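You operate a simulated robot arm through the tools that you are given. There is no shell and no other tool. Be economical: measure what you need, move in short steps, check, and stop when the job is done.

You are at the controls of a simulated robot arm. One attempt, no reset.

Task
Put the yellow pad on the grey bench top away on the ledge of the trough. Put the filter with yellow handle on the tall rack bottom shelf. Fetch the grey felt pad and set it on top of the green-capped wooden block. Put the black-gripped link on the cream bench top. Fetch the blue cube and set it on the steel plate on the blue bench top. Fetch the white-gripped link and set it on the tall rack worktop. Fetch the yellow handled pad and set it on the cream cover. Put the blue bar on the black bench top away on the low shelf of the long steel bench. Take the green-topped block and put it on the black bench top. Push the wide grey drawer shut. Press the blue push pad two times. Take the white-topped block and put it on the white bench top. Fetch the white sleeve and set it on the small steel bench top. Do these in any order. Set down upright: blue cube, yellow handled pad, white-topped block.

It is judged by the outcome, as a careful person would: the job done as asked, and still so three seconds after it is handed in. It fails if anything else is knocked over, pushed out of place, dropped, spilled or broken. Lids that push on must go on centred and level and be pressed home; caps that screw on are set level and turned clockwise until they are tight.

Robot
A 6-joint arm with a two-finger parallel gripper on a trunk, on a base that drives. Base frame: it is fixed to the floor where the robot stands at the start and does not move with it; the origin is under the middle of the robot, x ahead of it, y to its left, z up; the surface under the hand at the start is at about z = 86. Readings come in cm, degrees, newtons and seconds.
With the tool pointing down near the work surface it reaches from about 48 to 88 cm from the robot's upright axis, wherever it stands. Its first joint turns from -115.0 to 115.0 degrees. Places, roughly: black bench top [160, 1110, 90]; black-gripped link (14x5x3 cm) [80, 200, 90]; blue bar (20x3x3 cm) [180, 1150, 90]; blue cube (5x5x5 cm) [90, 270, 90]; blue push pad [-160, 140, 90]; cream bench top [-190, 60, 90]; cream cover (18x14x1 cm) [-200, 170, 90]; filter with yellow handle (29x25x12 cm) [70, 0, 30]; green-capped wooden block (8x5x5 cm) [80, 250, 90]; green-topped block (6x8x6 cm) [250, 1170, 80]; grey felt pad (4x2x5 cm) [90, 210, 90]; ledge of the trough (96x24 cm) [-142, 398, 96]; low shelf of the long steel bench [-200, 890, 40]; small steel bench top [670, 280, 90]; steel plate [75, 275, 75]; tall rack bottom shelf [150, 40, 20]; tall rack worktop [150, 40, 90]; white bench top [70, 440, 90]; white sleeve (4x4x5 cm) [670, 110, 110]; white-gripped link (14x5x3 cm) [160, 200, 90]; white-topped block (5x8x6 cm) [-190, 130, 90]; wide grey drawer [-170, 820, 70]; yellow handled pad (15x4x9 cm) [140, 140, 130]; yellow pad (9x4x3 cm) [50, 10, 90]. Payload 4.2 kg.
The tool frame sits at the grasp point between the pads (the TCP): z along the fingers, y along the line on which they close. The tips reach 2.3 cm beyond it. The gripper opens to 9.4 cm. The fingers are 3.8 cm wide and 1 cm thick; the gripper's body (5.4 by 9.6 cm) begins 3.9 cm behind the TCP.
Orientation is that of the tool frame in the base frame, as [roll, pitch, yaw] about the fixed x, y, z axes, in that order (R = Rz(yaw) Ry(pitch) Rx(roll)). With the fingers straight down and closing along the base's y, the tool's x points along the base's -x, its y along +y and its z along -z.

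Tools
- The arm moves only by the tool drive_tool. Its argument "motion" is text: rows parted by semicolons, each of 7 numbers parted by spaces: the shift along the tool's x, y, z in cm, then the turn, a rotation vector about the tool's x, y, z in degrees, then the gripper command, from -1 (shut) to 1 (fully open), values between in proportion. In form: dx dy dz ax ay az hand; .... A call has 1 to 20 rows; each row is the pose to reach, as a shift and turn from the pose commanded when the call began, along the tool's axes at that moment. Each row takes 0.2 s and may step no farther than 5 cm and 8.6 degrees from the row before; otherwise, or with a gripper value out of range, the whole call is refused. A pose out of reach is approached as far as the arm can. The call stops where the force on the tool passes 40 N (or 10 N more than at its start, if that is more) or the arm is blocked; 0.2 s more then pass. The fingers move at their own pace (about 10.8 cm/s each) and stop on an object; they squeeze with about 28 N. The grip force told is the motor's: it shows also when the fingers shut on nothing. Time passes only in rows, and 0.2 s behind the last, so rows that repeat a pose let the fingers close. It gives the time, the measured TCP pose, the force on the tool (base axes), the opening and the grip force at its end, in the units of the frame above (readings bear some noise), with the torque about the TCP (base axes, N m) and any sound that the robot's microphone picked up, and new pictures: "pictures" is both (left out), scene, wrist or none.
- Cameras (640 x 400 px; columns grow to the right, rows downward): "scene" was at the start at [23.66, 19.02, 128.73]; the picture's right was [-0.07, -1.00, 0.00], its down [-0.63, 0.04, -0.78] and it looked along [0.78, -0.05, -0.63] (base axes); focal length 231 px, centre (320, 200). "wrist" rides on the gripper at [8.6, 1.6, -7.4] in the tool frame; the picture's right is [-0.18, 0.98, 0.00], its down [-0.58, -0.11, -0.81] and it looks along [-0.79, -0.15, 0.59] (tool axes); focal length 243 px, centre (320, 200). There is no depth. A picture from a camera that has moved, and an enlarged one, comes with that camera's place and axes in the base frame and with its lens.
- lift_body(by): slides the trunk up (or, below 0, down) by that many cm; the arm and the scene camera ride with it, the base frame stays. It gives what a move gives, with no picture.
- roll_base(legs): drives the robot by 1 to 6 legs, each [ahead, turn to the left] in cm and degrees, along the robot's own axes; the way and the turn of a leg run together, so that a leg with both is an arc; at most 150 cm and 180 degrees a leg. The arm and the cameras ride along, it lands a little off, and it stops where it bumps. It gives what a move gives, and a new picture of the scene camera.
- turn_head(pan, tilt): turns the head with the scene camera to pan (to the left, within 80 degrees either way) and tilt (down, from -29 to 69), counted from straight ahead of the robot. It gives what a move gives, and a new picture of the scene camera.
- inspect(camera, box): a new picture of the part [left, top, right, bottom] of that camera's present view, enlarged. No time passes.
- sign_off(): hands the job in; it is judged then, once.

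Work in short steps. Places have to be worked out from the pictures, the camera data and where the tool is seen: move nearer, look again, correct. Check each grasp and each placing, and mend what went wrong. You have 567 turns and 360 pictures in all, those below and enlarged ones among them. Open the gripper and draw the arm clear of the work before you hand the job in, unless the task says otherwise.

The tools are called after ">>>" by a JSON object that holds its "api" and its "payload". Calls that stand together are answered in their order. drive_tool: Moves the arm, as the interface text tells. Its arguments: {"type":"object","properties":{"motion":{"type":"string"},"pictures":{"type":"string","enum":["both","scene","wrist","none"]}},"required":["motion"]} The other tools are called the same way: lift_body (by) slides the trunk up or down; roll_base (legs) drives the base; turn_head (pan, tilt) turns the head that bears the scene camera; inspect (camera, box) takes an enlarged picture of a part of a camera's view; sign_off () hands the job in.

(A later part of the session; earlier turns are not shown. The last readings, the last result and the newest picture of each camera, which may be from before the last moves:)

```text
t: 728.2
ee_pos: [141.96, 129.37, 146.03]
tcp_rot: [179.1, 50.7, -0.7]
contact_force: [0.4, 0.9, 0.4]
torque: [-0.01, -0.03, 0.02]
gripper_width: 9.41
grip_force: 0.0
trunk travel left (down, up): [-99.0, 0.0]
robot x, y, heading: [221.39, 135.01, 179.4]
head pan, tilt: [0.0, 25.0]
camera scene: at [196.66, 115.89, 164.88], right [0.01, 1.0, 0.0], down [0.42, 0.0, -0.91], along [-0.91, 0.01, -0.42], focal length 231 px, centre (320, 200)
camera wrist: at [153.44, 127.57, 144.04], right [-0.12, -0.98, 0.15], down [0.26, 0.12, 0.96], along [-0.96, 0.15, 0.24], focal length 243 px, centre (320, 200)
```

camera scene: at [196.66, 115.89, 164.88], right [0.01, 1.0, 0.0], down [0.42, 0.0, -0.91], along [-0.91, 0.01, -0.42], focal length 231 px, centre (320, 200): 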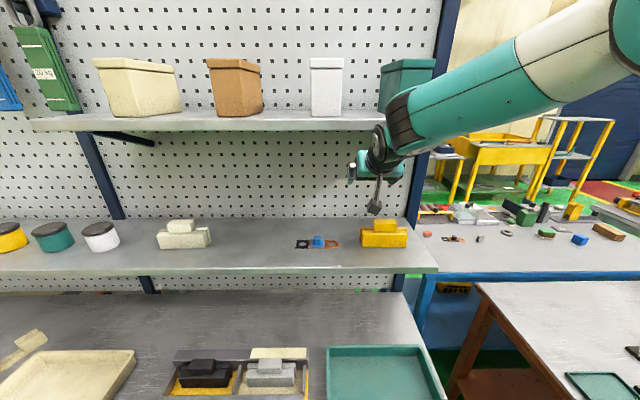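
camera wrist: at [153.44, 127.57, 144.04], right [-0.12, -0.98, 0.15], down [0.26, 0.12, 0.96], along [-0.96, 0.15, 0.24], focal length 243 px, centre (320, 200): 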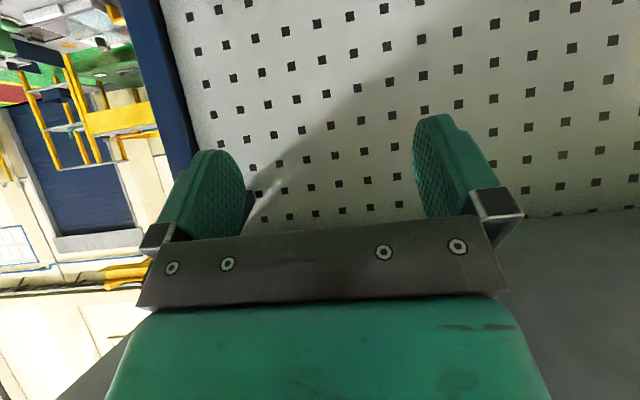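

Now align laterally and descend to just above the handle.

>>> {"api": "drive_tool", "payload": {"motion": "0 -3 0 0 0 0 1; -1.3 -5.9 1.6 0 0 0 1; 1.8 -5.9 4.2 0 0 0 1; 4.1 -5.9 6 0 0 0 1; 4.1 -5.9 6 0 0 0 1", "pictures": "both"}}

```text
t: 729.4
ee_pos: [140.25, 135.02, 138.91]
tcp_rot: [179.0, 50.6, -0.7]
contact_force: [0.5, -0.3, 0.1]
torque: [0.03, -0.01, 0.0]
gripper_width: 9.4
grip_force: 0.0
trunk travel left (down, up): [-99.0, 0.0]
robot x, y, heading: [221.88, 135.11, 179.1]
head pan, tilt: [0.0, 25.0]
camera scene: at [196.67, 115.89, 164.88], right [0.01, 1.0, 0.0], down [0.42, 0.0, -0.91], along [-0.91, 0.01, -0.42], focal length 231 px, centre (320, 200)
camera wrist: at [151.5, 133.33, 136.98], right [-0.12, -0.98, 0.15], down [0.26, 0.12, 0.96], along [-0.96, 0.15, 0.24], focal length 243 px, centre (320, 200)
```

scene: 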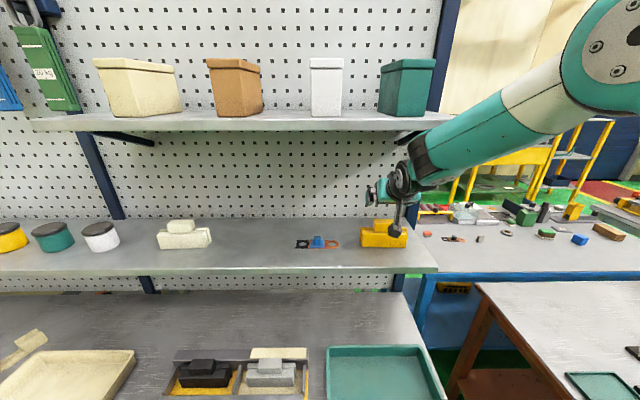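
wrist: 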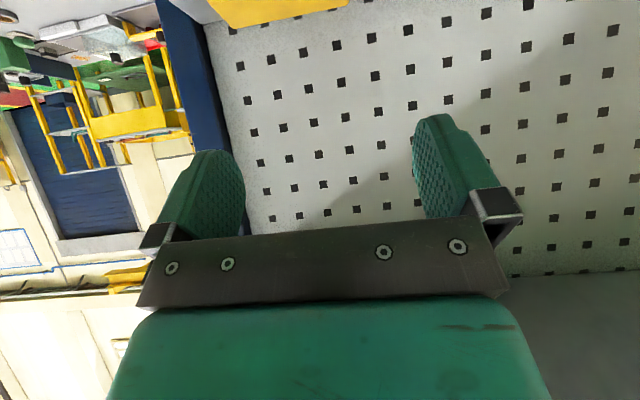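

The handle is centred between the fingers. I lower the last 6.7 cm in small steps.

>>> {"api": "drive_tool", "payload": {"motion": "1.5 0 1.3 0 0 0 1; 3 0 2.6 0 0 0 1; 3.8 0 3.4 0 0 0 1; 4.4 0 3.95 0 0 0 1; 5 0 4.4 0 0 0 1; 5 0 4.4 0 0 0 1", "pictures": "both"}}

```text
t: 730.8
ee_pos: [140.11, 135.13, 132.21]
tcp_rot: [179.2, 50.7, -0.7]
contact_force: [-0.5, 0.6, 0.3]
torque: [0.03, -0.06, 0.03]
gripper_width: 9.39
grip_force: 0.1
trunk travel left (down, up): [-99.0, 0.0]
robot x, y, heading: [221.27, 134.98, 179.4]
head pan, tilt: [0.0, 25.0]
camera scene: at [196.69, 115.89, 164.88], right [0.01, 1.0, 0.0], down [0.42, 0.0, -0.91], along [-0.91, 0.01, -0.42], focal length 231 px, centre (320, 200)
camera wrist: at [151.41, 133.39, 130.24], right [-0.12, -0.98, 0.15], down [0.26, 0.12, 0.96], along [-0.96, 0.15, 0.24], focal length 243 px, centre (320, 200)
```

scene: 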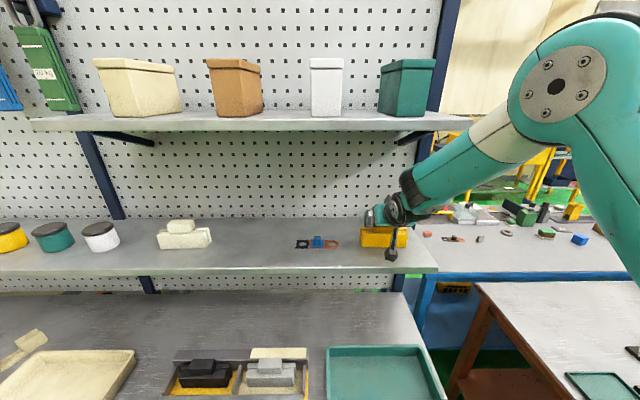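
wrist: 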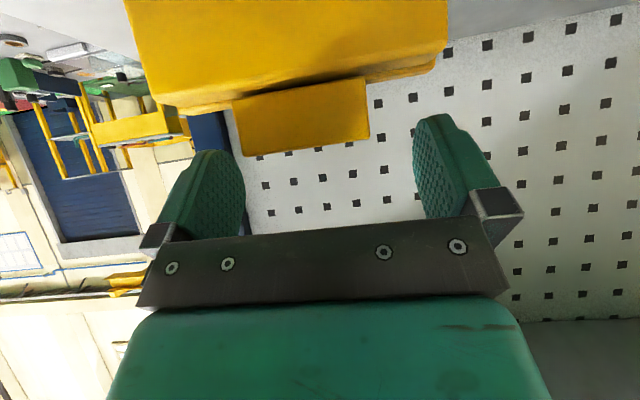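

Handle actually spans z≈128.3–130.4; I lower another 0.9 cm and close on it.

>>> {"api": "drive_tool", "payload": {"motion": "0.4 0 0.3 0 0 0 1; 0.7 0 0.55 0 0 0 1; 0.7 0 0.55 0 0 0 -1; 0.7 0 0.55 0 0 0 -1; 0.7 0 0.55 0 0 0 -1; 0.7 0 0.55 0 0 0 -1", "pictures": "both"}}

```text
t: 732.2
ee_pos: [140.15, 135.2, 131.24]
tcp_rot: [179.2, 50.8, -0.6]
contact_force: [0.5, 0.4, -0.5]
torque: [-0.06, 0.08, -0.05]
gripper_width: 6.4
grip_force: 27.8
trunk travel left (down, up): [-99.0, 0.0]
robot x, y, heading: [221.39, 134.89, 179.5]
head pan, tilt: [0.0, 25.0]
camera scene: at [196.68, 115.9, 164.88], right [0.01, 1.0, 0.0], down [0.42, 0.0, -0.91], along [-0.91, 0.01, -0.42], focal length 231 px, centre (320, 200)
camera wrist: at [151.51, 133.42, 129.27], right [-0.12, -0.98, 0.15], down [0.26, 0.12, 0.96], along [-0.96, 0.15, 0.24], focal length 243 px, centre (320, 200)
```

scene: 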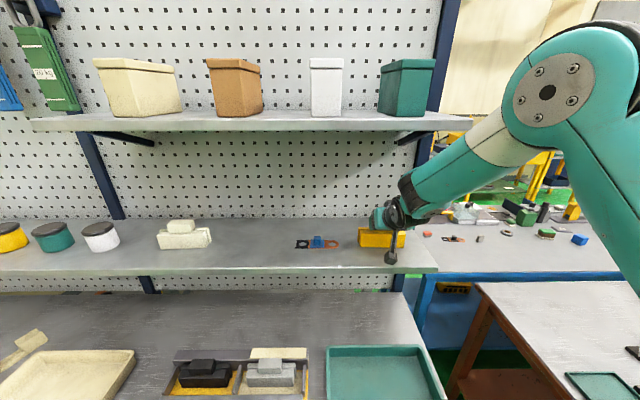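
wrist: 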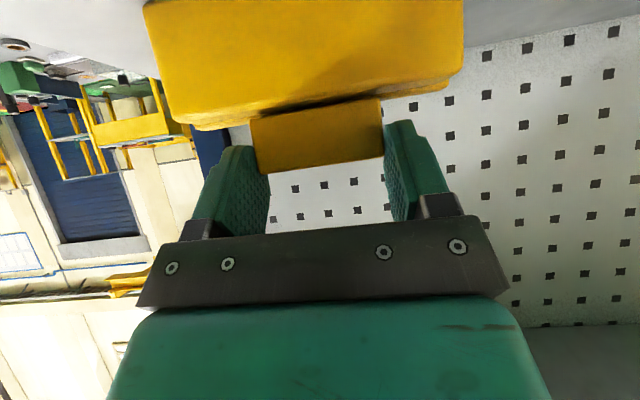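

Gripped (6.4 cm). I lift slowly 4 cm and check for slip.

>>> {"api": "drive_tool", "payload": {"motion": "-0.8 0 -0.65 0 0 0 -1; -1.6 0 -1.3 0 0 0 -1; -2.4 0 -1.95 0 0 0 -1; -3.2 0 -2.6 0 0 0 -1; -3.2 0 -2.6 0 0 0 -1", "pictures": "both"}}

```text
t: 733.4
ee_pos: [140.21, 135.19, 135.46]
tcp_rot: [179.2, 50.7, -0.6]
contact_force: [0.7, -0.1, -4.0]
torque: [0.03, -0.1, 0.01]
gripper_width: 6.39
grip_force: 28.0
trunk travel left (down, up): [-99.0, 0.0]
robot x, y, heading: [221.49, 134.75, 179.3]
head pan, tilt: [0.0, 25.0]
camera scene: at [196.67, 115.89, 164.88], right [0.01, 1.0, 0.0], down [0.42, 0.0, -0.91], along [-0.91, 0.01, -0.42], focal length 231 px, centre (320, 200)
camera wrist: at [151.4, 133.53, 133.49], right [-0.12, -0.98, 0.15], down [0.26, 0.12, 0.96], along [-0.96, 0.15, 0.24], focal length 243 px, centre (320, 200)
```

scene: 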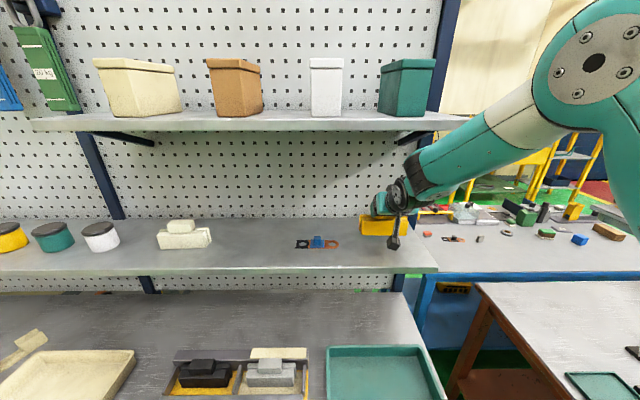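
wrist: 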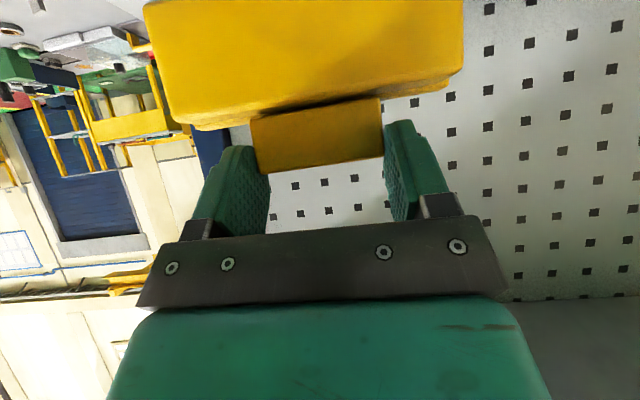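

The pad hangs securely. I back out of the rack and drive the long way round toward the cream bench.

>>> {"api": "roll_base", "payload": {"legs": [[-45, 0], [0, -87], [150, 0], [150, 0], [150, 0], [60, 0]]}}

>>> {"api": "roll_base", "payload": {"legs": [[0, 87], [150, 0], [150, 0], [0, 90]]}}

```text
t: 764.0
ee_pos: [254.84, 727.26, 135.42]
tcp_rot: [179.3, 50.7, -90.2]
contact_force: [-0.2, 0.4, -3.9]
torque: [-0.09, -0.02, 0.0]
gripper_width: 6.38
grip_force: 27.6
trunk travel left (down, up): [-99.0, 0.0]
robot x, y, heading: [255.84, 645.87, 89.6]
head pan, tilt: [0.0, 25.0]
camera scene: at [235.87, 670.45, 164.88], right [1.0, 0.0, 0.0], down [0.0, -0.42, -0.91], along [0.0, 0.91, -0.42], focal length 231 px, centre (320, 200)
```

scene: 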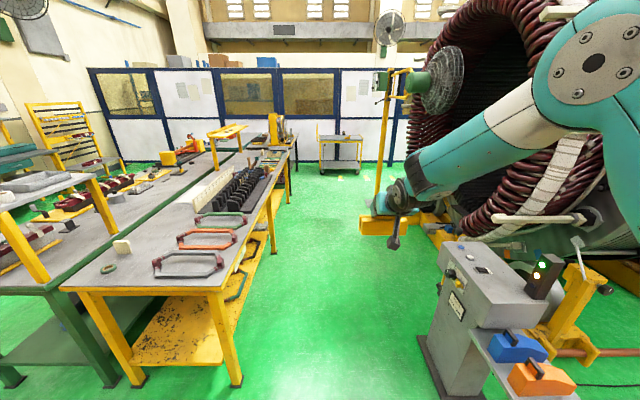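

```text
t: 785.9
ee_pos: [-47.37, 588.28, 135.55]
tcp_rot: [179.1, 50.7, 86.0]
contact_force: [-0.1, -0.8, -4.7]
torque: [0.11, 0.01, 0.0]
gripper_width: 6.35
grip_force: 28.0
trunk travel left (down, up): [-99.0, 0.0]
robot x, y, heading: [-42.55, 669.33, -93.9]
head pan, tilt: [0.0, 25.0]
camera scene: at [-24.79, 643.77, 164.88], right [-1.0, 0.07, 0.0], down [0.03, 0.42, -0.91], along [-0.06, -0.9, -0.42], focal length 231 px, centre (320, 200)
```

scene: 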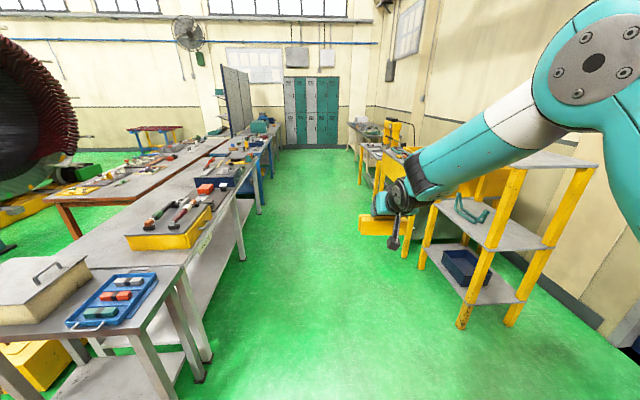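

>>> {"api": "roll_base", "payload": {"legs": [[0, 3], [150, 0], [150, 0], [150, 0], [45, 0], [0, -89]]}}

>>> {"api": "turn_head", "payload": {"pan": 0, "tilt": 35}}

```text
t: 813.8
ee_pos: [-125.52, 175.5, 135.34]
tcp_rot: [179.2, 50.7, 0.4]
contact_force: [0.0, 0.8, -4.6]
torque: [0.0, -0.07, -0.02]
gripper_width: 6.37
grip_force: 28.1
trunk travel left (down, up): [-99.0, 0.0]
robot x, y, heading: [-44.31, 176.88, -179.5]
head pan, tilt: [0.0, 25.0]
camera scene: at [-68.54, 157.25, 164.88], right [-0.01, 1.0, 0.0], down [0.42, 0.0, -0.91], along [-0.91, -0.01, -0.42], focal length 231 px, centre (320, 200)
```

scene: 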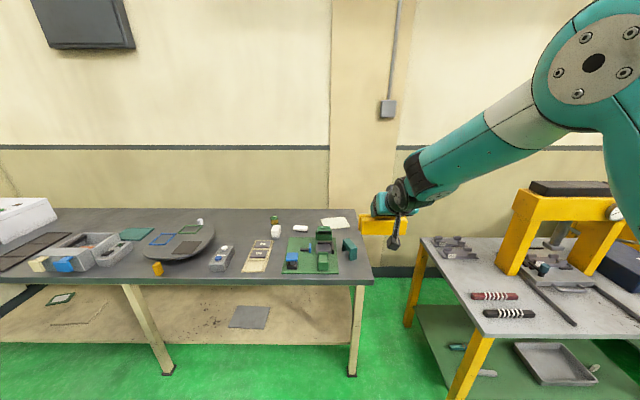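

```text
t: 814.5
ee_pos: [-125.46, 175.42, 135.45]
tcp_rot: [179.2, 50.7, 0.3]
contact_force: [0.2, -0.4, -4.1]
torque: [0.03, -0.12, -0.03]
gripper_width: 6.35
grip_force: 28.7
trunk travel left (down, up): [-99.0, 0.0]
robot x, y, heading: [-44.14, 177.04, -179.4]
head pan, tilt: [0.0, 35.0]
camera scene: at [-68.14, 157.25, 163.31], right [-0.01, 1.0, 0.0], down [0.57, 0.0, -0.82], along [-0.82, -0.01, -0.57], focal length 231 px, centre (320, 200)
```

scene: 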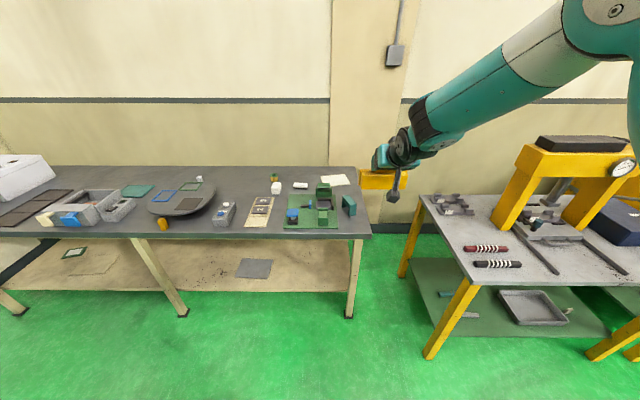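

>>> {"api": "inspect", "payload": {"camera": "scene", "box": [120, 155, 380, 255]}}

```text
2.46 times, centred on (250, 205) of scene
camera zoom: at [-68.14, 157.25, 163.31], right [-0.01, 1.0, 0.0], down [0.57, 0.0, -0.82], along [-0.82, -0.01, -0.57], focal length 568 px, centre (492, 188)
```

zoom: 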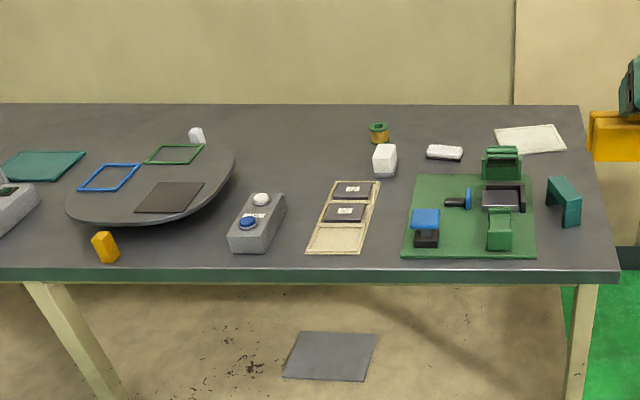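

The cream cover is at about (-201, 166), clear of neighbours. I drive 62 cm forward with the pad held high, then align above the cover.

>>> {"api": "roll_base", "payload": {"legs": [[62, 0]]}}

>>> {"api": "turn_head", "payload": {"pan": 0, "tilt": 45}}

```text
t: 818.0
ee_pos: [-187.18, 173.05, 135.46]
tcp_rot: [179.3, 50.7, 1.4]
contact_force: [0.0, 0.8, -3.8]
torque: [0.0, -0.12, -0.01]
gripper_width: 6.33
grip_force: 28.2
trunk travel left (down, up): [-99.0, 0.0]
robot x, y, heading: [-105.75, 175.72, -178.6]
head pan, tilt: [0.0, 35.0]
camera scene: at [-129.53, 155.8, 163.31], right [-0.03, 1.0, 0.0], down [0.57, 0.01, -0.82], along [-0.82, -0.02, -0.57], focal length 231 px, centre (320, 200)
```

scene: 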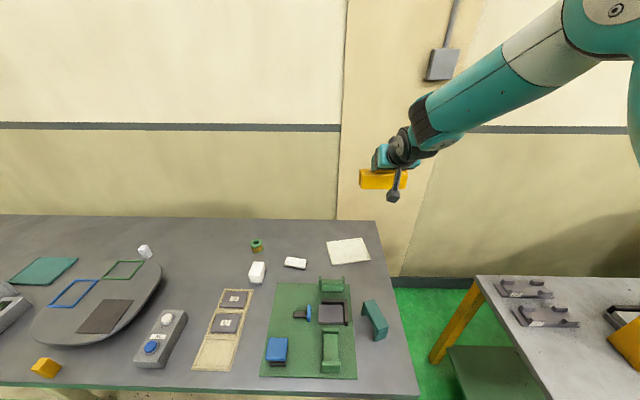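

```text
t: 818.7
ee_pos: [-187.25, 172.98, 135.37]
tcp_rot: [179.2, 50.6, 1.5]
contact_force: [0.3, -0.4, -3.4]
torque: [-0.01, -0.06, 0.0]
gripper_width: 6.35
grip_force: 28.5
trunk travel left (down, up): [-99.0, 0.0]
robot x, y, heading: [-105.91, 175.96, -178.7]
head pan, tilt: [0.0, 45.0]
camera scene: at [-128.87, 155.82, 161.83], right [-0.03, 1.0, 0.0], down [0.71, 0.02, -0.71], along [-0.71, -0.02, -0.71], focal length 231 px, centre (320, 200)
```

scene: 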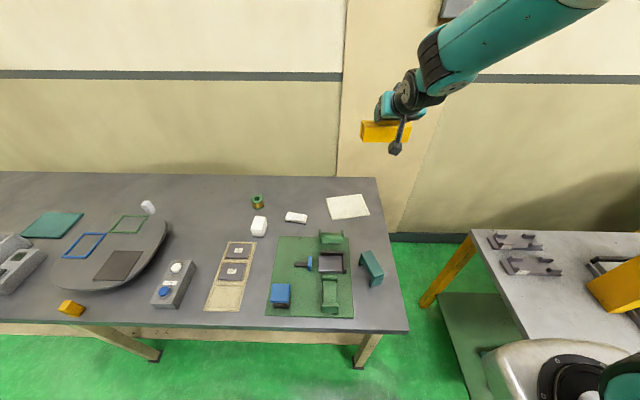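

Cover centre ≈(-199, 166), turned ~16°. I roll 4 cm more, then bring the pad over it with a matching turn about the vertical.

>>> {"api": "roll_base", "payload": {"legs": [[4, 0]]}}

>>> {"api": "drive_tool", "payload": {"motion": "-1.6 2.3 1.9 0 0 0 -1; -3.2 4.6 3.8 -2 0 -1.7 -1; -4.8 7 5.9 -5 0 -4.1 -1; -4.8 7 5.9 -9.9 0 -8.1 -1; -4.8 7 5.9 -11 0 -9 -1; -4.8 7 5.9 -11 0 -9 -1"}}

```text
t: 819.6
ee_pos: [-191.14, 172.85, 135.36]
tcp_rot: [179.1, 50.7, 1.4]
contact_force: [-0.3, 0.5, -4.2]
torque: [-0.03, -0.1, 0.02]
gripper_width: 6.36
grip_force: 28.0
trunk travel left (down, up): [-99.0, 0.0]
robot x, y, heading: [-109.89, 175.79, -178.4]
head pan, tilt: [0.0, 45.0]
camera scene: at [-132.8, 155.72, 161.83], right [-0.03, 1.0, 0.0], down [0.71, 0.02, -0.71], along [-0.71, -0.02, -0.71], focal length 231 px, centre (320, 200)
```

scene: 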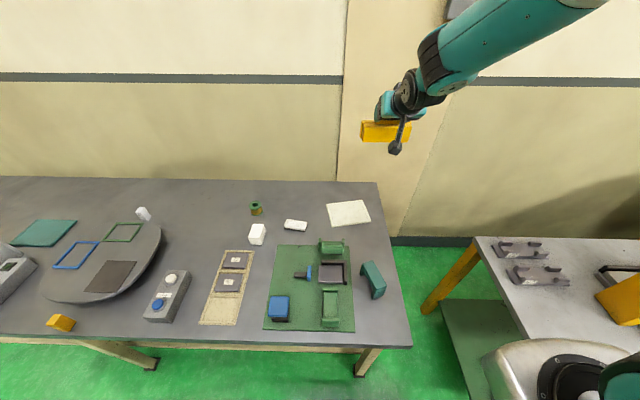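

```text
t: 821.0
ee_pos: [-198.48, 165.64, 135.43]
tcp_rot: [179.2, 50.8, 15.8]
contact_force: [-0.1, -0.5, -3.4]
torque: [0.07, -0.09, -0.02]
gripper_width: 6.36
grip_force: 28.5
trunk travel left (down, up): [-99.0, 0.0]
robot x, y, heading: [-109.73, 175.52, -178.4]
head pan, tilt: [0.0, 45.0]
camera scene: at [-132.84, 155.72, 161.82], right [-0.03, 1.0, 0.0], down [0.71, 0.02, -0.71], along [-0.71, -0.02, -0.71], focal length 231 px, centre (320, 200)
camera wrist: at [-187.17, 167.17, 133.42], right [0.16, -0.97, 0.15], down [0.21, 0.19, 0.96], along [-0.96, -0.12, 0.24], focal length 243 px, centre (320, 200)
```

scene: 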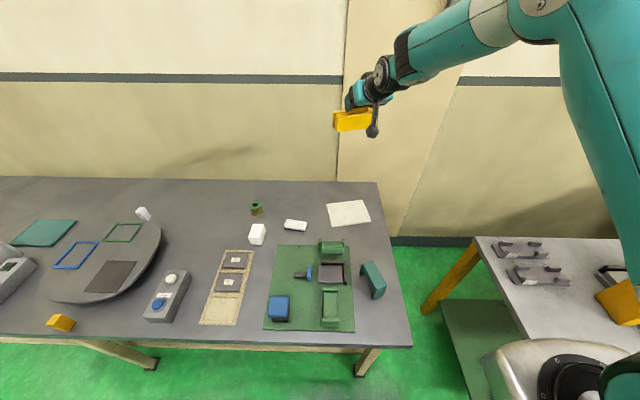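
wrist: 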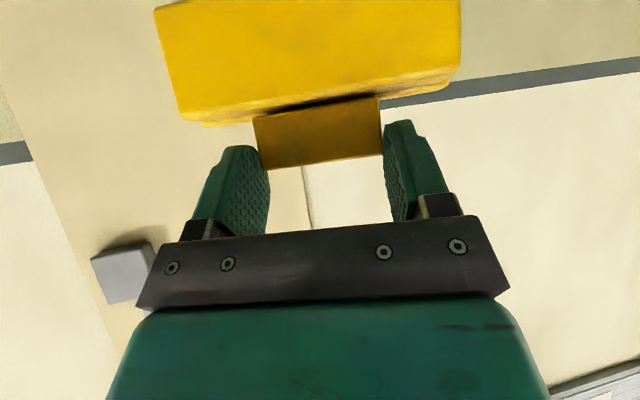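

Aligned over the cover. I lower the trunk 34 cm.

>>> {"api": "lift_body", "payload": {"by": -34}}

>>> {"api": "turn_head", "payload": {"pan": 5, "tilt": 25}}

>>> {"api": "inspect", "payload": {"camera": "scene", "box": [240, 100, 440, 225]}}

```text
t: 824.3
ee_pos: [-198.59, 165.56, 101.47]
tcp_rot: [179.2, 50.8, 15.7]
contact_force: [0.2, -0.4, -2.9]
torque: [0.04, -0.08, 0.0]
gripper_width: 6.36
grip_force: 28.3
trunk travel left (down, up): [-65.0, 34.0]
robot x, y, heading: [-109.89, 175.59, -178.2]
head pan, tilt: [0.0, 45.0]
```

```text
t: 825.1
ee_pos: [-198.57, 165.57, 101.37]
tcp_rot: [179.0, 50.8, 15.6]
contact_force: [0.2, 0.5, -3.5]
torque: [0.06, -0.09, 0.0]
gripper_width: 6.37
grip_force: 28.2
trunk travel left (down, up): [-65.0, 34.0]
robot x, y, heading: [-110.13, 175.66, -178.4]
head pan, tilt: [5.0, 25.0]
camera scene: at [-133.86, 154.89, 130.87], right [-0.11, 0.99, 0.0], down [0.42, 0.05, -0.91], along [-0.9, -0.1, -0.42], focal length 231 px, centre (320, 200)
```

scene: 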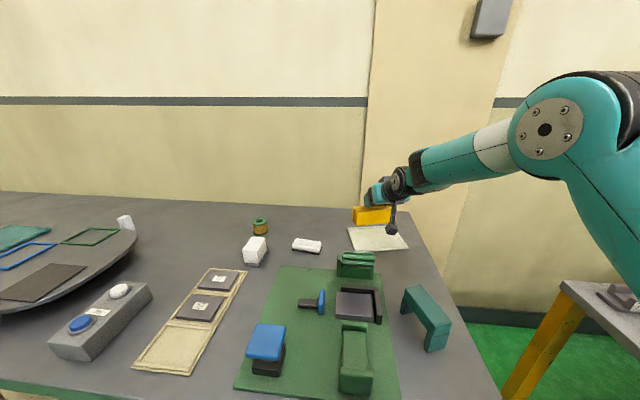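

```text
3.20 times, centred on (340, 162) of scene
camera zoom: at [-133.86, 154.89, 130.87], right [-0.11, 0.99, 0.0], down [0.42, 0.05, -0.91], along [-0.9, -0.1, -0.42], focal length 739 px, centre (256, 320)
```

zoom: 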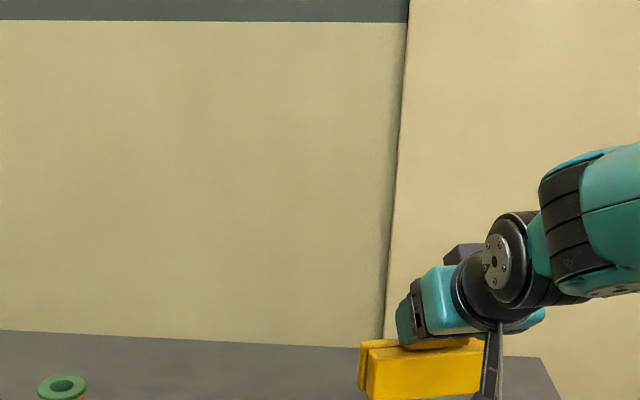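

I lower straight down in small steps until the pad touches the cover.

>>> {"api": "drive_tool", "payload": {"motion": "1.5 0 1.3 0 0 0 -1; 2.3 0 1.9 0 0 0 -1; 2.7 0 2.2 0 0 0 -1; 3.1 0 2.5 0 0 0 -1; 3.5 0 2.8 0 0 0 -1; 3.9 0 3.2 0 0 0 -1; 4.3 0 3.5 0 0 0 -1; 4.6 0 3.8 0 0 0 -1; 5 0 4.1 0 0 0 -1", "pictures": "none"}}

```text
t: 827.1
ee_pos: [-198.5, 165.42, 95.33]
tcp_rot: [179.0, 51.4, 15.6]
contact_force: [-1.1, -0.5, 21.8]
torque: [0.02, 0.56, -0.03]
gripper_width: 6.4
grip_force: 27.9
trunk travel left (down, up): [-65.0, 34.0]
robot x, y, heading: [-109.79, 175.95, -178.6]
head pan, tilt: [5.0, 25.0]
```

Contact (22 N) at the expected height. I open and withdraw along the tool axis.

>>> {"api": "drive_tool", "payload": {"motion": "0 0 0 0 0 0 0.4; 0 0 0 0 0 0 1; 0 0 0 0 0 0 1; 0 0 -2 0 0 0 1; 0 0 -5 0 0 0 1; 0 0 -9 0 0 0 1; 0 0 -13 0 0 0 1; 0 0 -17 0 0 0 1; 0 0 -17 0 0 0 1"}}

>>> {"api": "inspect", "payload": {"camera": "scene", "box": [200, 180, 440, 330]}}

```text
t: 829.1
ee_pos: [-185.76, 169.45, 105.87]
tcp_rot: [179.1, 50.8, 15.5]
contact_force: [0.5, -0.8, -1.1]
torque: [0.0, 0.02, 0.0]
gripper_width: 9.41
grip_force: 0.1
trunk travel left (down, up): [-65.0, 34.0]
robot x, y, heading: [-109.72, 175.74, -178.5]
head pan, tilt: [5.0, 25.0]
camera scene: at [-133.85, 154.89, 130.88], right [-0.11, 0.99, 0.0], down [0.42, 0.05, -0.91], along [-0.9, -0.1, -0.42], focal length 231 px, centre (320, 200)
camera wrist: at [-174.48, 170.98, 103.84], right [0.16, -0.97, 0.15], down [0.21, 0.19, 0.96], along [-0.96, -0.12, 0.24], focal length 243 px, centre (320, 200)
```

scene: 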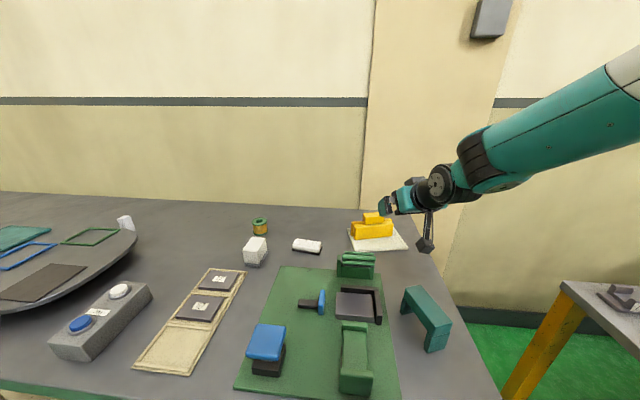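
wrist: 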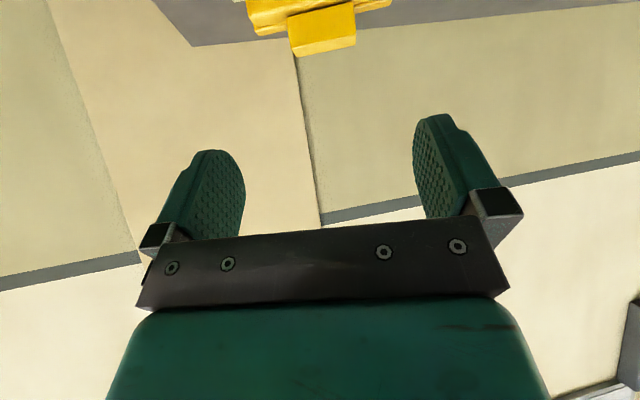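

```text
2.67 times, centred on (320, 255) of scene
camera zoom: at [-133.85, 154.89, 130.88], right [-0.11, 0.99, 0.0], down [0.42, 0.05, -0.91], along [-0.9, -0.1, -0.42], focal length 616 px, centre (320, 53)
```

zoom: 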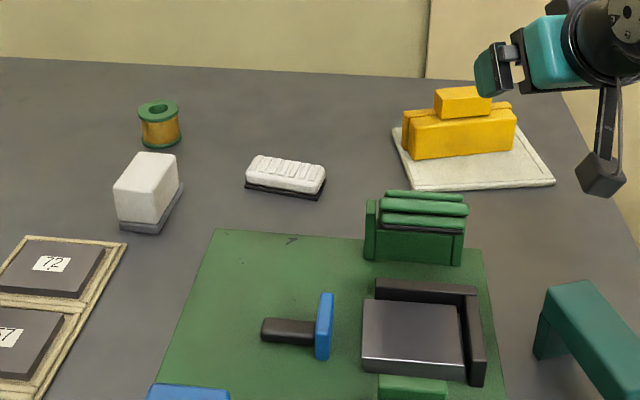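

The pad stands upright on the cover. Now the blue push pad near (-158, 143); I look closer.

>>> {"api": "turn_head", "payload": {"pan": 0, "tilt": 50}}

>>> {"api": "inspect", "payload": {"camera": "scene", "box": [120, 140, 440, 340]}}

```text
t: 830.0
ee_pos: [-185.82, 169.52, 105.79]
tcp_rot: [179.1, 50.7, 15.6]
contact_force: [0.0, -0.5, -0.2]
torque: [-0.01, 0.01, 0.02]
gripper_width: 9.4
grip_force: 0.1
trunk travel left (down, up): [-65.0, 34.0]
robot x, y, heading: [-110.03, 175.67, -178.4]
head pan, tilt: [0.0, 50.0]
camera scene: at [-132.39, 155.73, 127.14], right [-0.03, 1.0, 0.0], down [0.77, 0.02, -0.64], along [-0.64, -0.02, -0.77], focal length 231 px, centre (320, 200)
```

scene: 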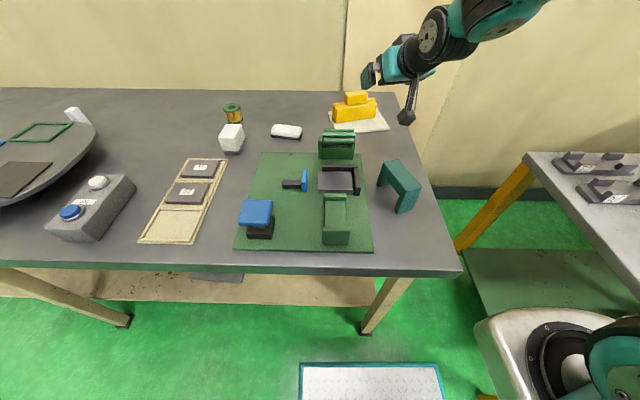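

```text
2.00 times, centred on (280, 240) of scene
camera zoom: at [-132.39, 155.73, 127.14], right [-0.03, 1.0, 0.0], down [0.77, 0.02, -0.64], along [-0.64, -0.02, -0.77], focal length 462 px, centre (400, 120)
```

zoom: 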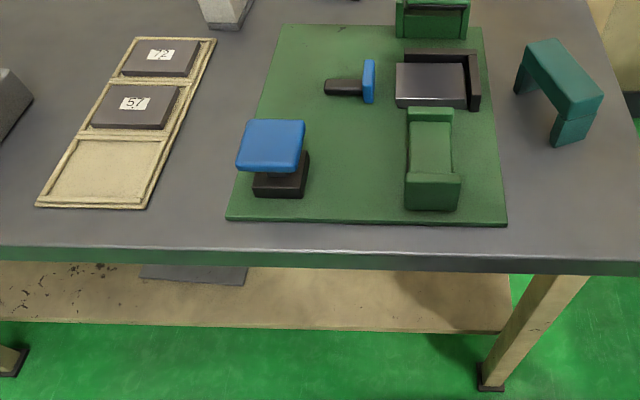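

The blue push pad is a square pad on a black base at about (-158.5, 142.5). I upright the tool, close the fingers, and reposition the base beside it.

>>> {"api": "drive_tool", "payload": {"motion": "-0.2 0.4 -2 0 7.2 0 -1; -0.4 0.8 -4 0 14.4 0 -1; -0.7 1.2 -6 0 21.6 0 -1; -0.9 1.6 -8 0 28.8 0 -1; -1.1 2 -10 0 36 0 -1; -1.4 2.4 -12 0 43.2 0 -1; -1.6 2.7 -13.8 0 50.7 0 -1; -1.6 2.7 -13.8 0 50.7 0 -1", "pictures": "none"}}

>>> {"api": "roll_base", "payload": {"legs": [[-45, 0], [0, 88.5], [36, 0], [0, -90], [28, 0]]}}

>>> {"api": "turn_head", "payload": {"pan": 0, "tilt": 45}}

```text
t: 831.8
ee_pos: [-175.92, 169.5, 115.81]
tcp_rot: [179.5, 0.1, 16.4]
contact_force: [-0.1, 0.3, 0.8]
torque: [-0.01, 0.0, 0.01]
gripper_width: 0.02
grip_force: 28.1
trunk travel left (down, up): [-65.0, 34.0]
robot x, y, heading: [-109.95, 175.47, -178.5]
head pan, tilt: [0.0, 50.0]
```

```text
t: 845.6
ee_pos: [-158.29, 133.82, 115.76]
tcp_rot: [179.5, 0.1, 16.4]
contact_force: [-1.2, 0.2, -0.2]
torque: [0.02, 0.02, -0.01]
gripper_width: 0.0
grip_force: 27.8
trunk travel left (down, up): [-65.0, 34.0]
robot x, y, heading: [-92.24, 140.28, -178.3]
head pan, tilt: [0.0, 50.0]
camera scene: at [-114.79, 120.2, 127.14], right [-0.03, 1.0, 0.0], down [0.77, 0.02, -0.64], along [-0.64, -0.02, -0.77], focal length 231 px, centre (320, 200)
```

scene: 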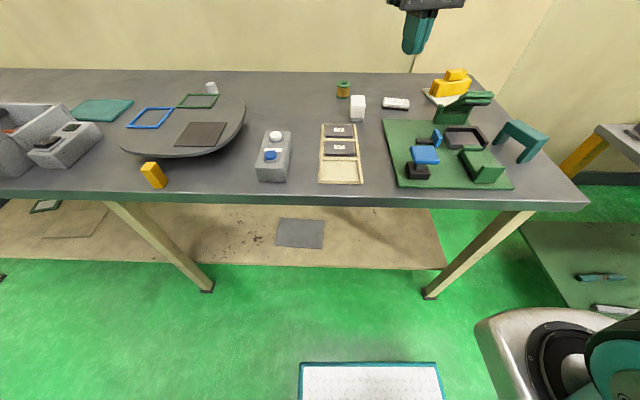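

```text
t: 846.3
ee_pos: [-158.47, 133.89, 115.83]
tcp_rot: [179.4, 0.1, 16.3]
contact_force: [-0.4, -0.4, 0.0]
torque: [0.0, 0.0, 0.01]
gripper_width: 0.01
grip_force: 27.9
trunk travel left (down, up): [-65.0, 34.0]
robot x, y, heading: [-92.54, 140.21, -178.3]
head pan, tilt: [0.0, 45.0]
camera scene: at [-115.21, 120.19, 127.82], right [-0.03, 1.0, 0.0], down [0.71, 0.02, -0.71], along [-0.71, -0.02, -0.71], focal length 231 px, centre (320, 200)
```

scene: 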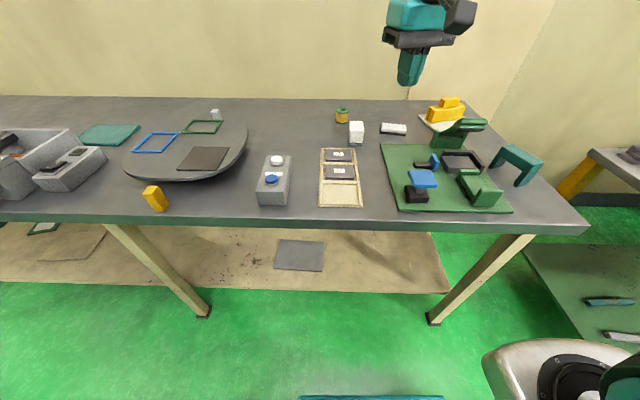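

Two views give the pad's top at (-157.6, 143, z≈92.9). I hover the closed fingertips ~2 cm above it.

>>> {"api": "drive_tool", "payload": {"motion": "1.6 -4.2 0 0 0 0 -1; 3.3 -8.5 0 0 0 0 -1; 3.3 -8.5 5 0 0 0 -1; 3.3 -8.5 10 0 0 0 -1; 3.3 -8.5 15 0 0 0 -1; 3.3 -8.5 18.5 0 0 0 -1; 3.3 -8.5 18.5 0 0 0 -1"}}

```text
t: 847.9
ee_pos: [-157.79, 142.59, 97.16]
tcp_rot: [179.5, 0.1, 16.5]
contact_force: [0.2, -0.6, 0.6]
torque: [-0.03, 0.03, -0.01]
gripper_width: 0.01
grip_force: 28.2
trunk travel left (down, up): [-65.0, 34.0]
robot x, y, heading: [-92.39, 140.27, -178.2]
head pan, tilt: [0.0, 45.0]
camera scene: at [-115.21, 120.19, 127.83], right [-0.03, 1.0, 0.0], down [0.71, 0.02, -0.71], along [-0.71, -0.02, -0.71], focal length 231 px, centre (320, 200)
camera wrist: at [-148.99, 143.58, 104.49], right [0.1, -0.99, 0.01], down [-0.59, -0.05, 0.81], along [-0.8, -0.09, -0.59], focal length 243 px, centre (320, 200)
```

scene: 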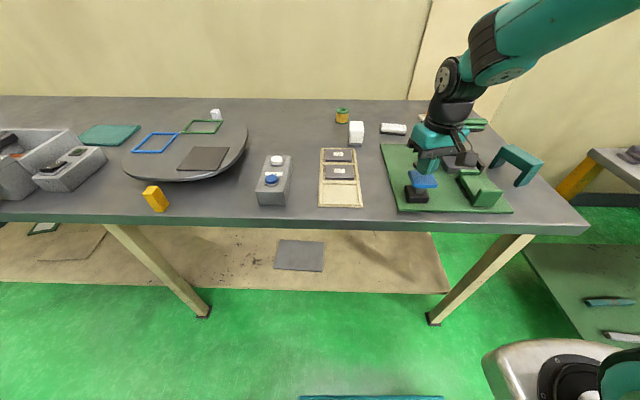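
wrist: 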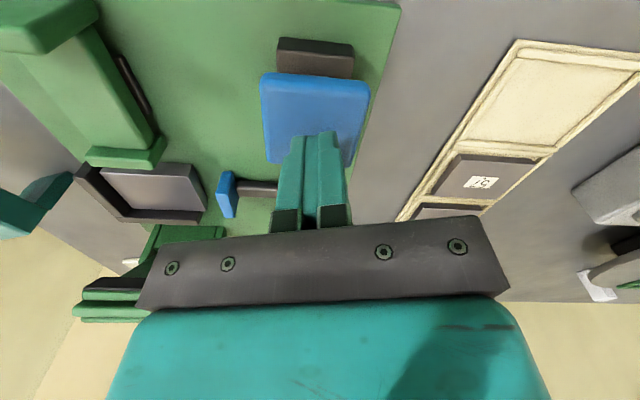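

Centred over the pad. First press: descend in small steps until it gives its click or the force limit.

>>> {"api": "drive_tool", "payload": {"motion": "-0.3 0 1 0 0 0 -1; -0.3 0 1.5 0 0 0 -1; -0.3 0 2 0 0 0 -1; -0.3 0 2.4 0 0 0 -1; -0.3 0 2.8 0 0 0 -1; -0.3 0 3.2 0 0 0 -1; -0.3 0 3.6 0 0 0 -1; -0.3 0 4 0 0 0 -1; -0.3 0 4.4 0 0 0 -1; -0.3 0 4.8 0 0 0 -1", "pictures": "none"}}

```text
t: 850.0
ee_pos: [-157.86, 142.77, 93.15]
tcp_rot: [179.5, 0.4, 16.4]
contact_force: [10.6, 0.5, 22.5]
torque: [0.11, -0.59, -0.06]
gripper_width: 0.0
grip_force: 27.6
trunk travel left (down, up): [-65.0, 34.0]
robot x, y, heading: [-92.09, 140.58, -178.5]
head pan, tilt: [0.0, 45.0]
stopped in row 10: the force on the tool passed its limit at 46 N (the readings are from after the stop); the commanded pose is now the measured one
```

It went down ~2 cm and bottomed at 46 N. I rise fully clear, then check the pad.

>>> {"api": "drive_tool", "payload": {"motion": "0 0 -1.5 0 0 0 -1; 0 0 -3 0 0 0 -1; 0 0 -4.5 0 0 0 -1; 0 0 -4.5 0 0 0 -1; 0 0 -4.5 0 0 0 -1"}}

```text
t: 851.1
ee_pos: [-157.91, 142.68, 97.53]
tcp_rot: [179.4, 0.4, 16.4]
contact_force: [1.1, 0.6, 0.3]
torque: [0.01, 0.04, -0.01]
gripper_width: 0.01
grip_force: 28.0
trunk travel left (down, up): [-65.0, 34.0]
robot x, y, heading: [-92.43, 140.31, -178.4]
head pan, tilt: [0.0, 45.0]
camera scene: at [-115.21, 120.19, 127.83], right [-0.03, 1.0, 0.0], down [0.71, 0.02, -0.71], along [-0.71, -0.02, -0.71], focal length 231 px, centre (320, 200)
camera wrist: at [-149.1, 143.63, 104.91], right [0.1, -0.99, 0.01], down [-0.59, -0.05, 0.81], along [-0.8, -0.09, -0.59], focal length 243 px, centre (320, 200)
```

scene: 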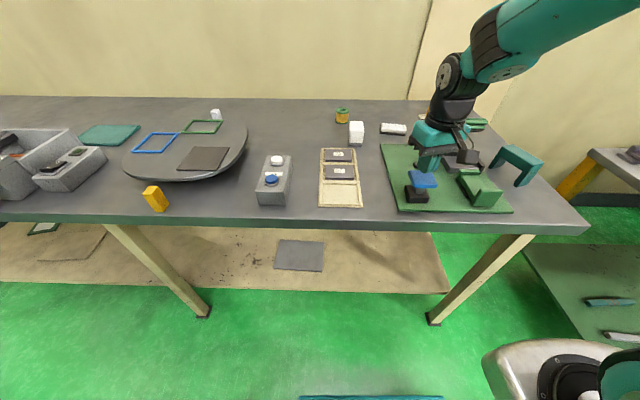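
wrist: 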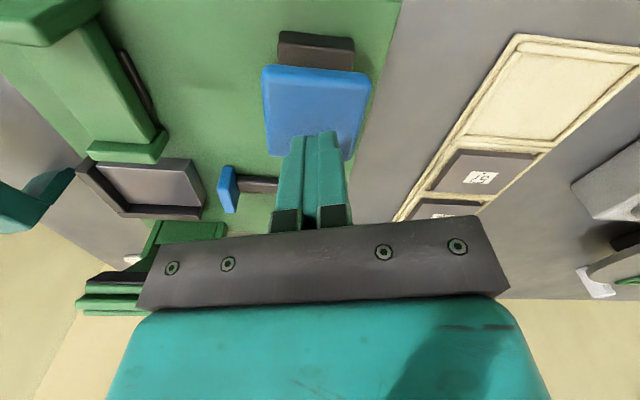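

Pad has sprung back. Second press, same depth, with a picture at the bottom.

>>> {"api": "drive_tool", "payload": {"motion": "0 0 1.5 0 0 0 -1; 0 0 2 0 0 0 -1; 0 0 2.4 0 0 0 -1; 0 0 2.8 0 0 0 -1", "pictures": "none"}}

>>> {"api": "drive_tool", "payload": {"motion": "0 0 0.4 0 0 0 -1; 0 0 0.8 0 0 0 -1; 0 0 1.2 0 0 0 -1; 0 0 1.6 0 0 0 -1; 0 0 2 0 0 0 -1; 0 0 2.4 0 0 0 -1", "pictures": "wrist"}}

```text
t: 852.1
ee_pos: [-157.88, 142.67, 94.66]
tcp_rot: [179.5, 0.4, 16.4]
contact_force: [1.5, -1.4, 2.8]
torque: [-0.01, -0.1, -0.03]
gripper_width: 0.01
grip_force: 27.5
trunk travel left (down, up): [-65.0, 34.0]
robot x, y, heading: [-92.41, 140.57, -178.6]
head pan, tilt: [0.0, 45.0]
```

```text
t: 853.4
ee_pos: [-158.03, 142.7, 93.19]
tcp_rot: [179.7, 0.6, 16.2]
contact_force: [12.0, 0.3, 23.7]
torque: [0.16, -0.69, -0.02]
gripper_width: 0.0
grip_force: 27.9
trunk travel left (down, up): [-65.0, 34.0]
robot x, y, heading: [-92.29, 139.99, -178.6]
head pan, tilt: [0.0, 45.0]
stopped in row 6: the force on the tool passed its limit at 47 N (the readings are from after the stop); the commanded pose is now the measured one
camera wrist: at [-149.07, 143.56, 100.54], right [0.1, -0.99, 0.01], down [-0.58, -0.05, 0.81], along [-0.81, -0.09, -0.58], focal length 243 px, centre (320, 200)
```

wrist: 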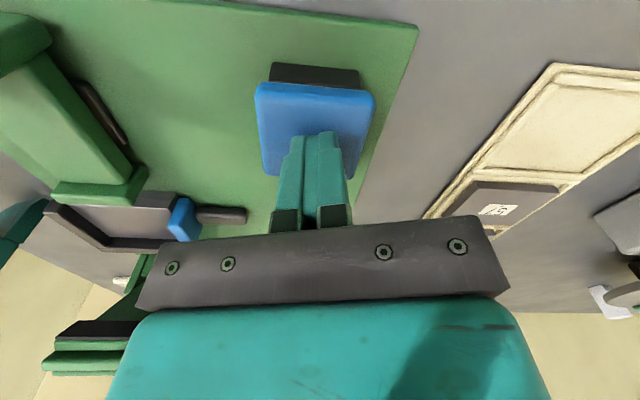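

Travel confirmed (≈1.5 cm to a hard stop). Second press done; I rise clear.

>>> {"api": "drive_tool", "payload": {"motion": "0 0 -2 0 0 0 -1; 0 0 -4.5 0 0 0 -1; 0 0 -9 0 0 0 0; 0 0 -14 0 0 0 1; 0 0 -18 0 0 0 1; 0 0 -18 0 0 0 1"}}

>>> {"api": "inspect", "payload": {"camera": "scene", "box": [300, 90, 540, 240]}}

```text
t: 854.8
ee_pos: [-157.8, 142.77, 110.9]
tcp_rot: [179.5, 0.6, 16.4]
contact_force: [-0.1, -0.3, 0.2]
torque: [0.0, -0.01, -0.04]
gripper_width: 9.4
grip_force: 0.0
trunk travel left (down, up): [-65.0, 34.0]
robot x, y, heading: [-92.31, 140.51, -178.2]
head pan, tilt: [0.0, 45.0]
camera scene: at [-115.22, 120.2, 127.83], right [-0.03, 1.0, 0.0], down [0.71, 0.02, -0.71], along [-0.71, -0.02, -0.71], focal length 231 px, centre (320, 200)
camera wrist: at [-148.91, 143.7, 118.3], right [0.1, -0.99, 0.01], down [-0.58, -0.05, 0.81], along [-0.81, -0.09, -0.58], focal length 243 px, centre (320, 200)
```

scene: 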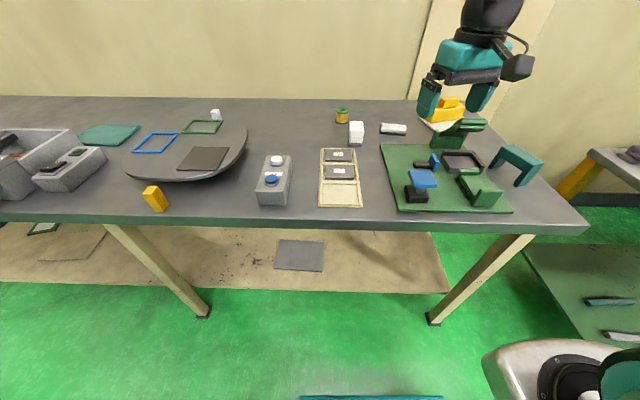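
wrist: 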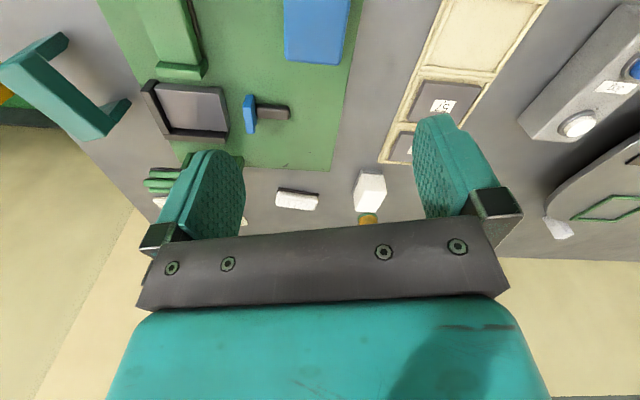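

```text
2.67 times, centred on (420, 165) of scene
camera zoom: at [-115.22, 120.2, 127.83], right [-0.03, 1.0, 0.0], down [0.71, 0.02, -0.71], along [-0.71, -0.02, -0.71], focal length 616 px, centre (53, 293)
```

zoom: 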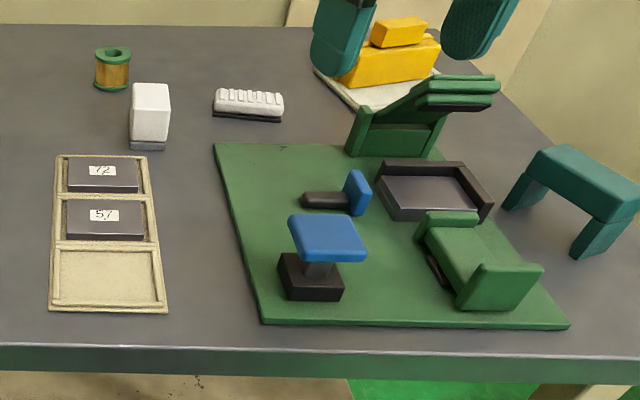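

Both presses done. Now the white-topped block near (-184.5, 130): I roll 15 cm closer and hover over it.

>>> {"api": "roll_base", "payload": {"legs": [[15, 0]]}}

>>> {"api": "drive_tool", "payload": {"motion": "-4 2.2 0 0 0 4 1; -8 4.4 0 0 0 8 1; -12 6.6 0 0 0 12 1; -15.1 8.4 0 0 0 16.4 1; -15.1 8.4 3 0 0 16.4 1; -15.1 8.4 3 0 0 16.4 1"}}

```text
t: 856.1
ee_pos: [-172.78, 142.26, 110.87]
tcp_rot: [179.7, 0.6, 16.6]
contact_force: [0.5, 0.1, -0.4]
torque: [0.05, 0.02, 0.04]
gripper_width: 9.38
grip_force: 0.1
trunk travel left (down, up): [-65.0, 34.0]
robot x, y, heading: [-107.22, 139.96, -177.8]
head pan, tilt: [0.0, 45.0]
camera scene: at [-130.18, 119.69, 127.83], right [-0.03, 1.0, 0.0], down [0.71, 0.02, -0.71], along [-0.71, -0.02, -0.71], focal length 231 px, centre (320, 200)
```

scene: 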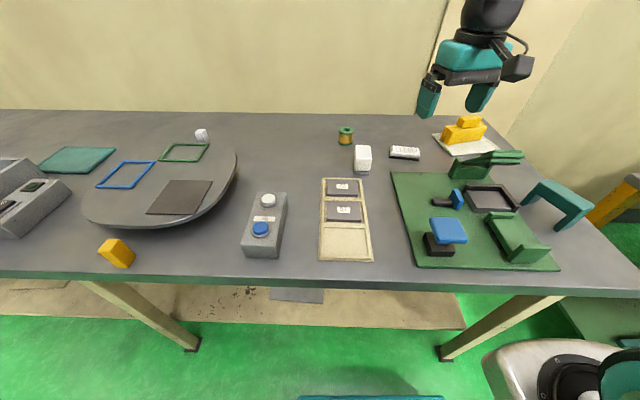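

```text
t: 857.5
ee_pos: [-184.82, 129.82, 108.3]
tcp_rot: [179.4, 0.5, 0.1]
contact_force: [1.1, -1.0, 0.9]
torque: [0.02, 0.02, 0.0]
gripper_width: 9.41
grip_force: 0.0
trunk travel left (down, up): [-65.0, 34.0]
robot x, y, heading: [-107.26, 139.71, -178.3]
head pan, tilt: [0.0, 45.0]
camera scene: at [-130.17, 119.69, 127.83], right [-0.03, 1.0, 0.0], down [0.71, 0.02, -0.71], along [-0.71, -0.02, -0.71], focal length 231 px, centre (320, 200)
camera wrist: at [-176.13, 128.25, 115.58], right [-0.18, -0.98, 0.01], down [-0.57, 0.12, 0.81], along [-0.8, 0.14, -0.59], focal length 243 px, centre (320, 200)
```

scene: 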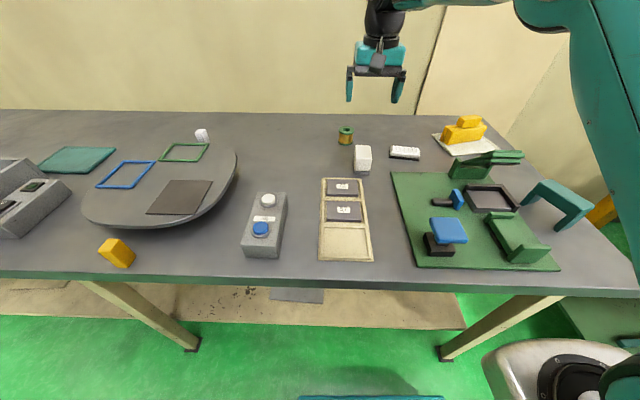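
wrist: 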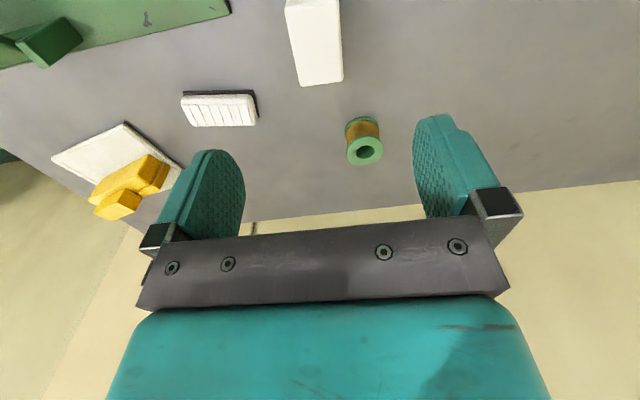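

Block centre (-184.5, 129.8), 5 cm across y. I descend and grip.

>>> {"api": "drive_tool", "payload": {"motion": "0.3 0 4.5 0 0 0 1; 0.3 0 9 0 0 0 1; 0.3 0 13.5 0 0 0 1; 0.3 0 17 0 0 0 1; 0.3 0 18.5 0 0 0 1; 0.3 0 18.5 0 0 0 -1; 0.3 0 18.5 0 0 0 -1; 0.3 0 18.5 0 0 0 -1; 0.3 0 18.5 0 0 0 -1", "pictures": "wrist"}}

```text
t: 859.5
ee_pos: [-184.88, 129.52, 89.76]
tcp_rot: [179.4, 0.4, 0.1]
contact_force: [0.9, -0.7, -1.1]
torque: [0.05, -0.03, 0.02]
gripper_width: 4.49
grip_force: 28.3
trunk travel left (down, up): [-65.0, 34.0]
robot x, y, heading: [-107.55, 139.86, -178.4]
head pan, tilt: [0.0, 45.0]
camera wrist: at [-176.14, 128.06, 97.14], right [-0.18, -0.98, 0.01], down [-0.58, 0.12, 0.81], along [-0.8, 0.14, -0.59], focal length 243 px, centre (320, 200)
```

wrist: 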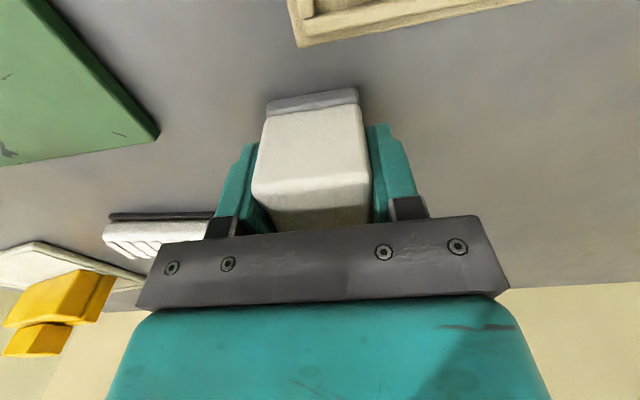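

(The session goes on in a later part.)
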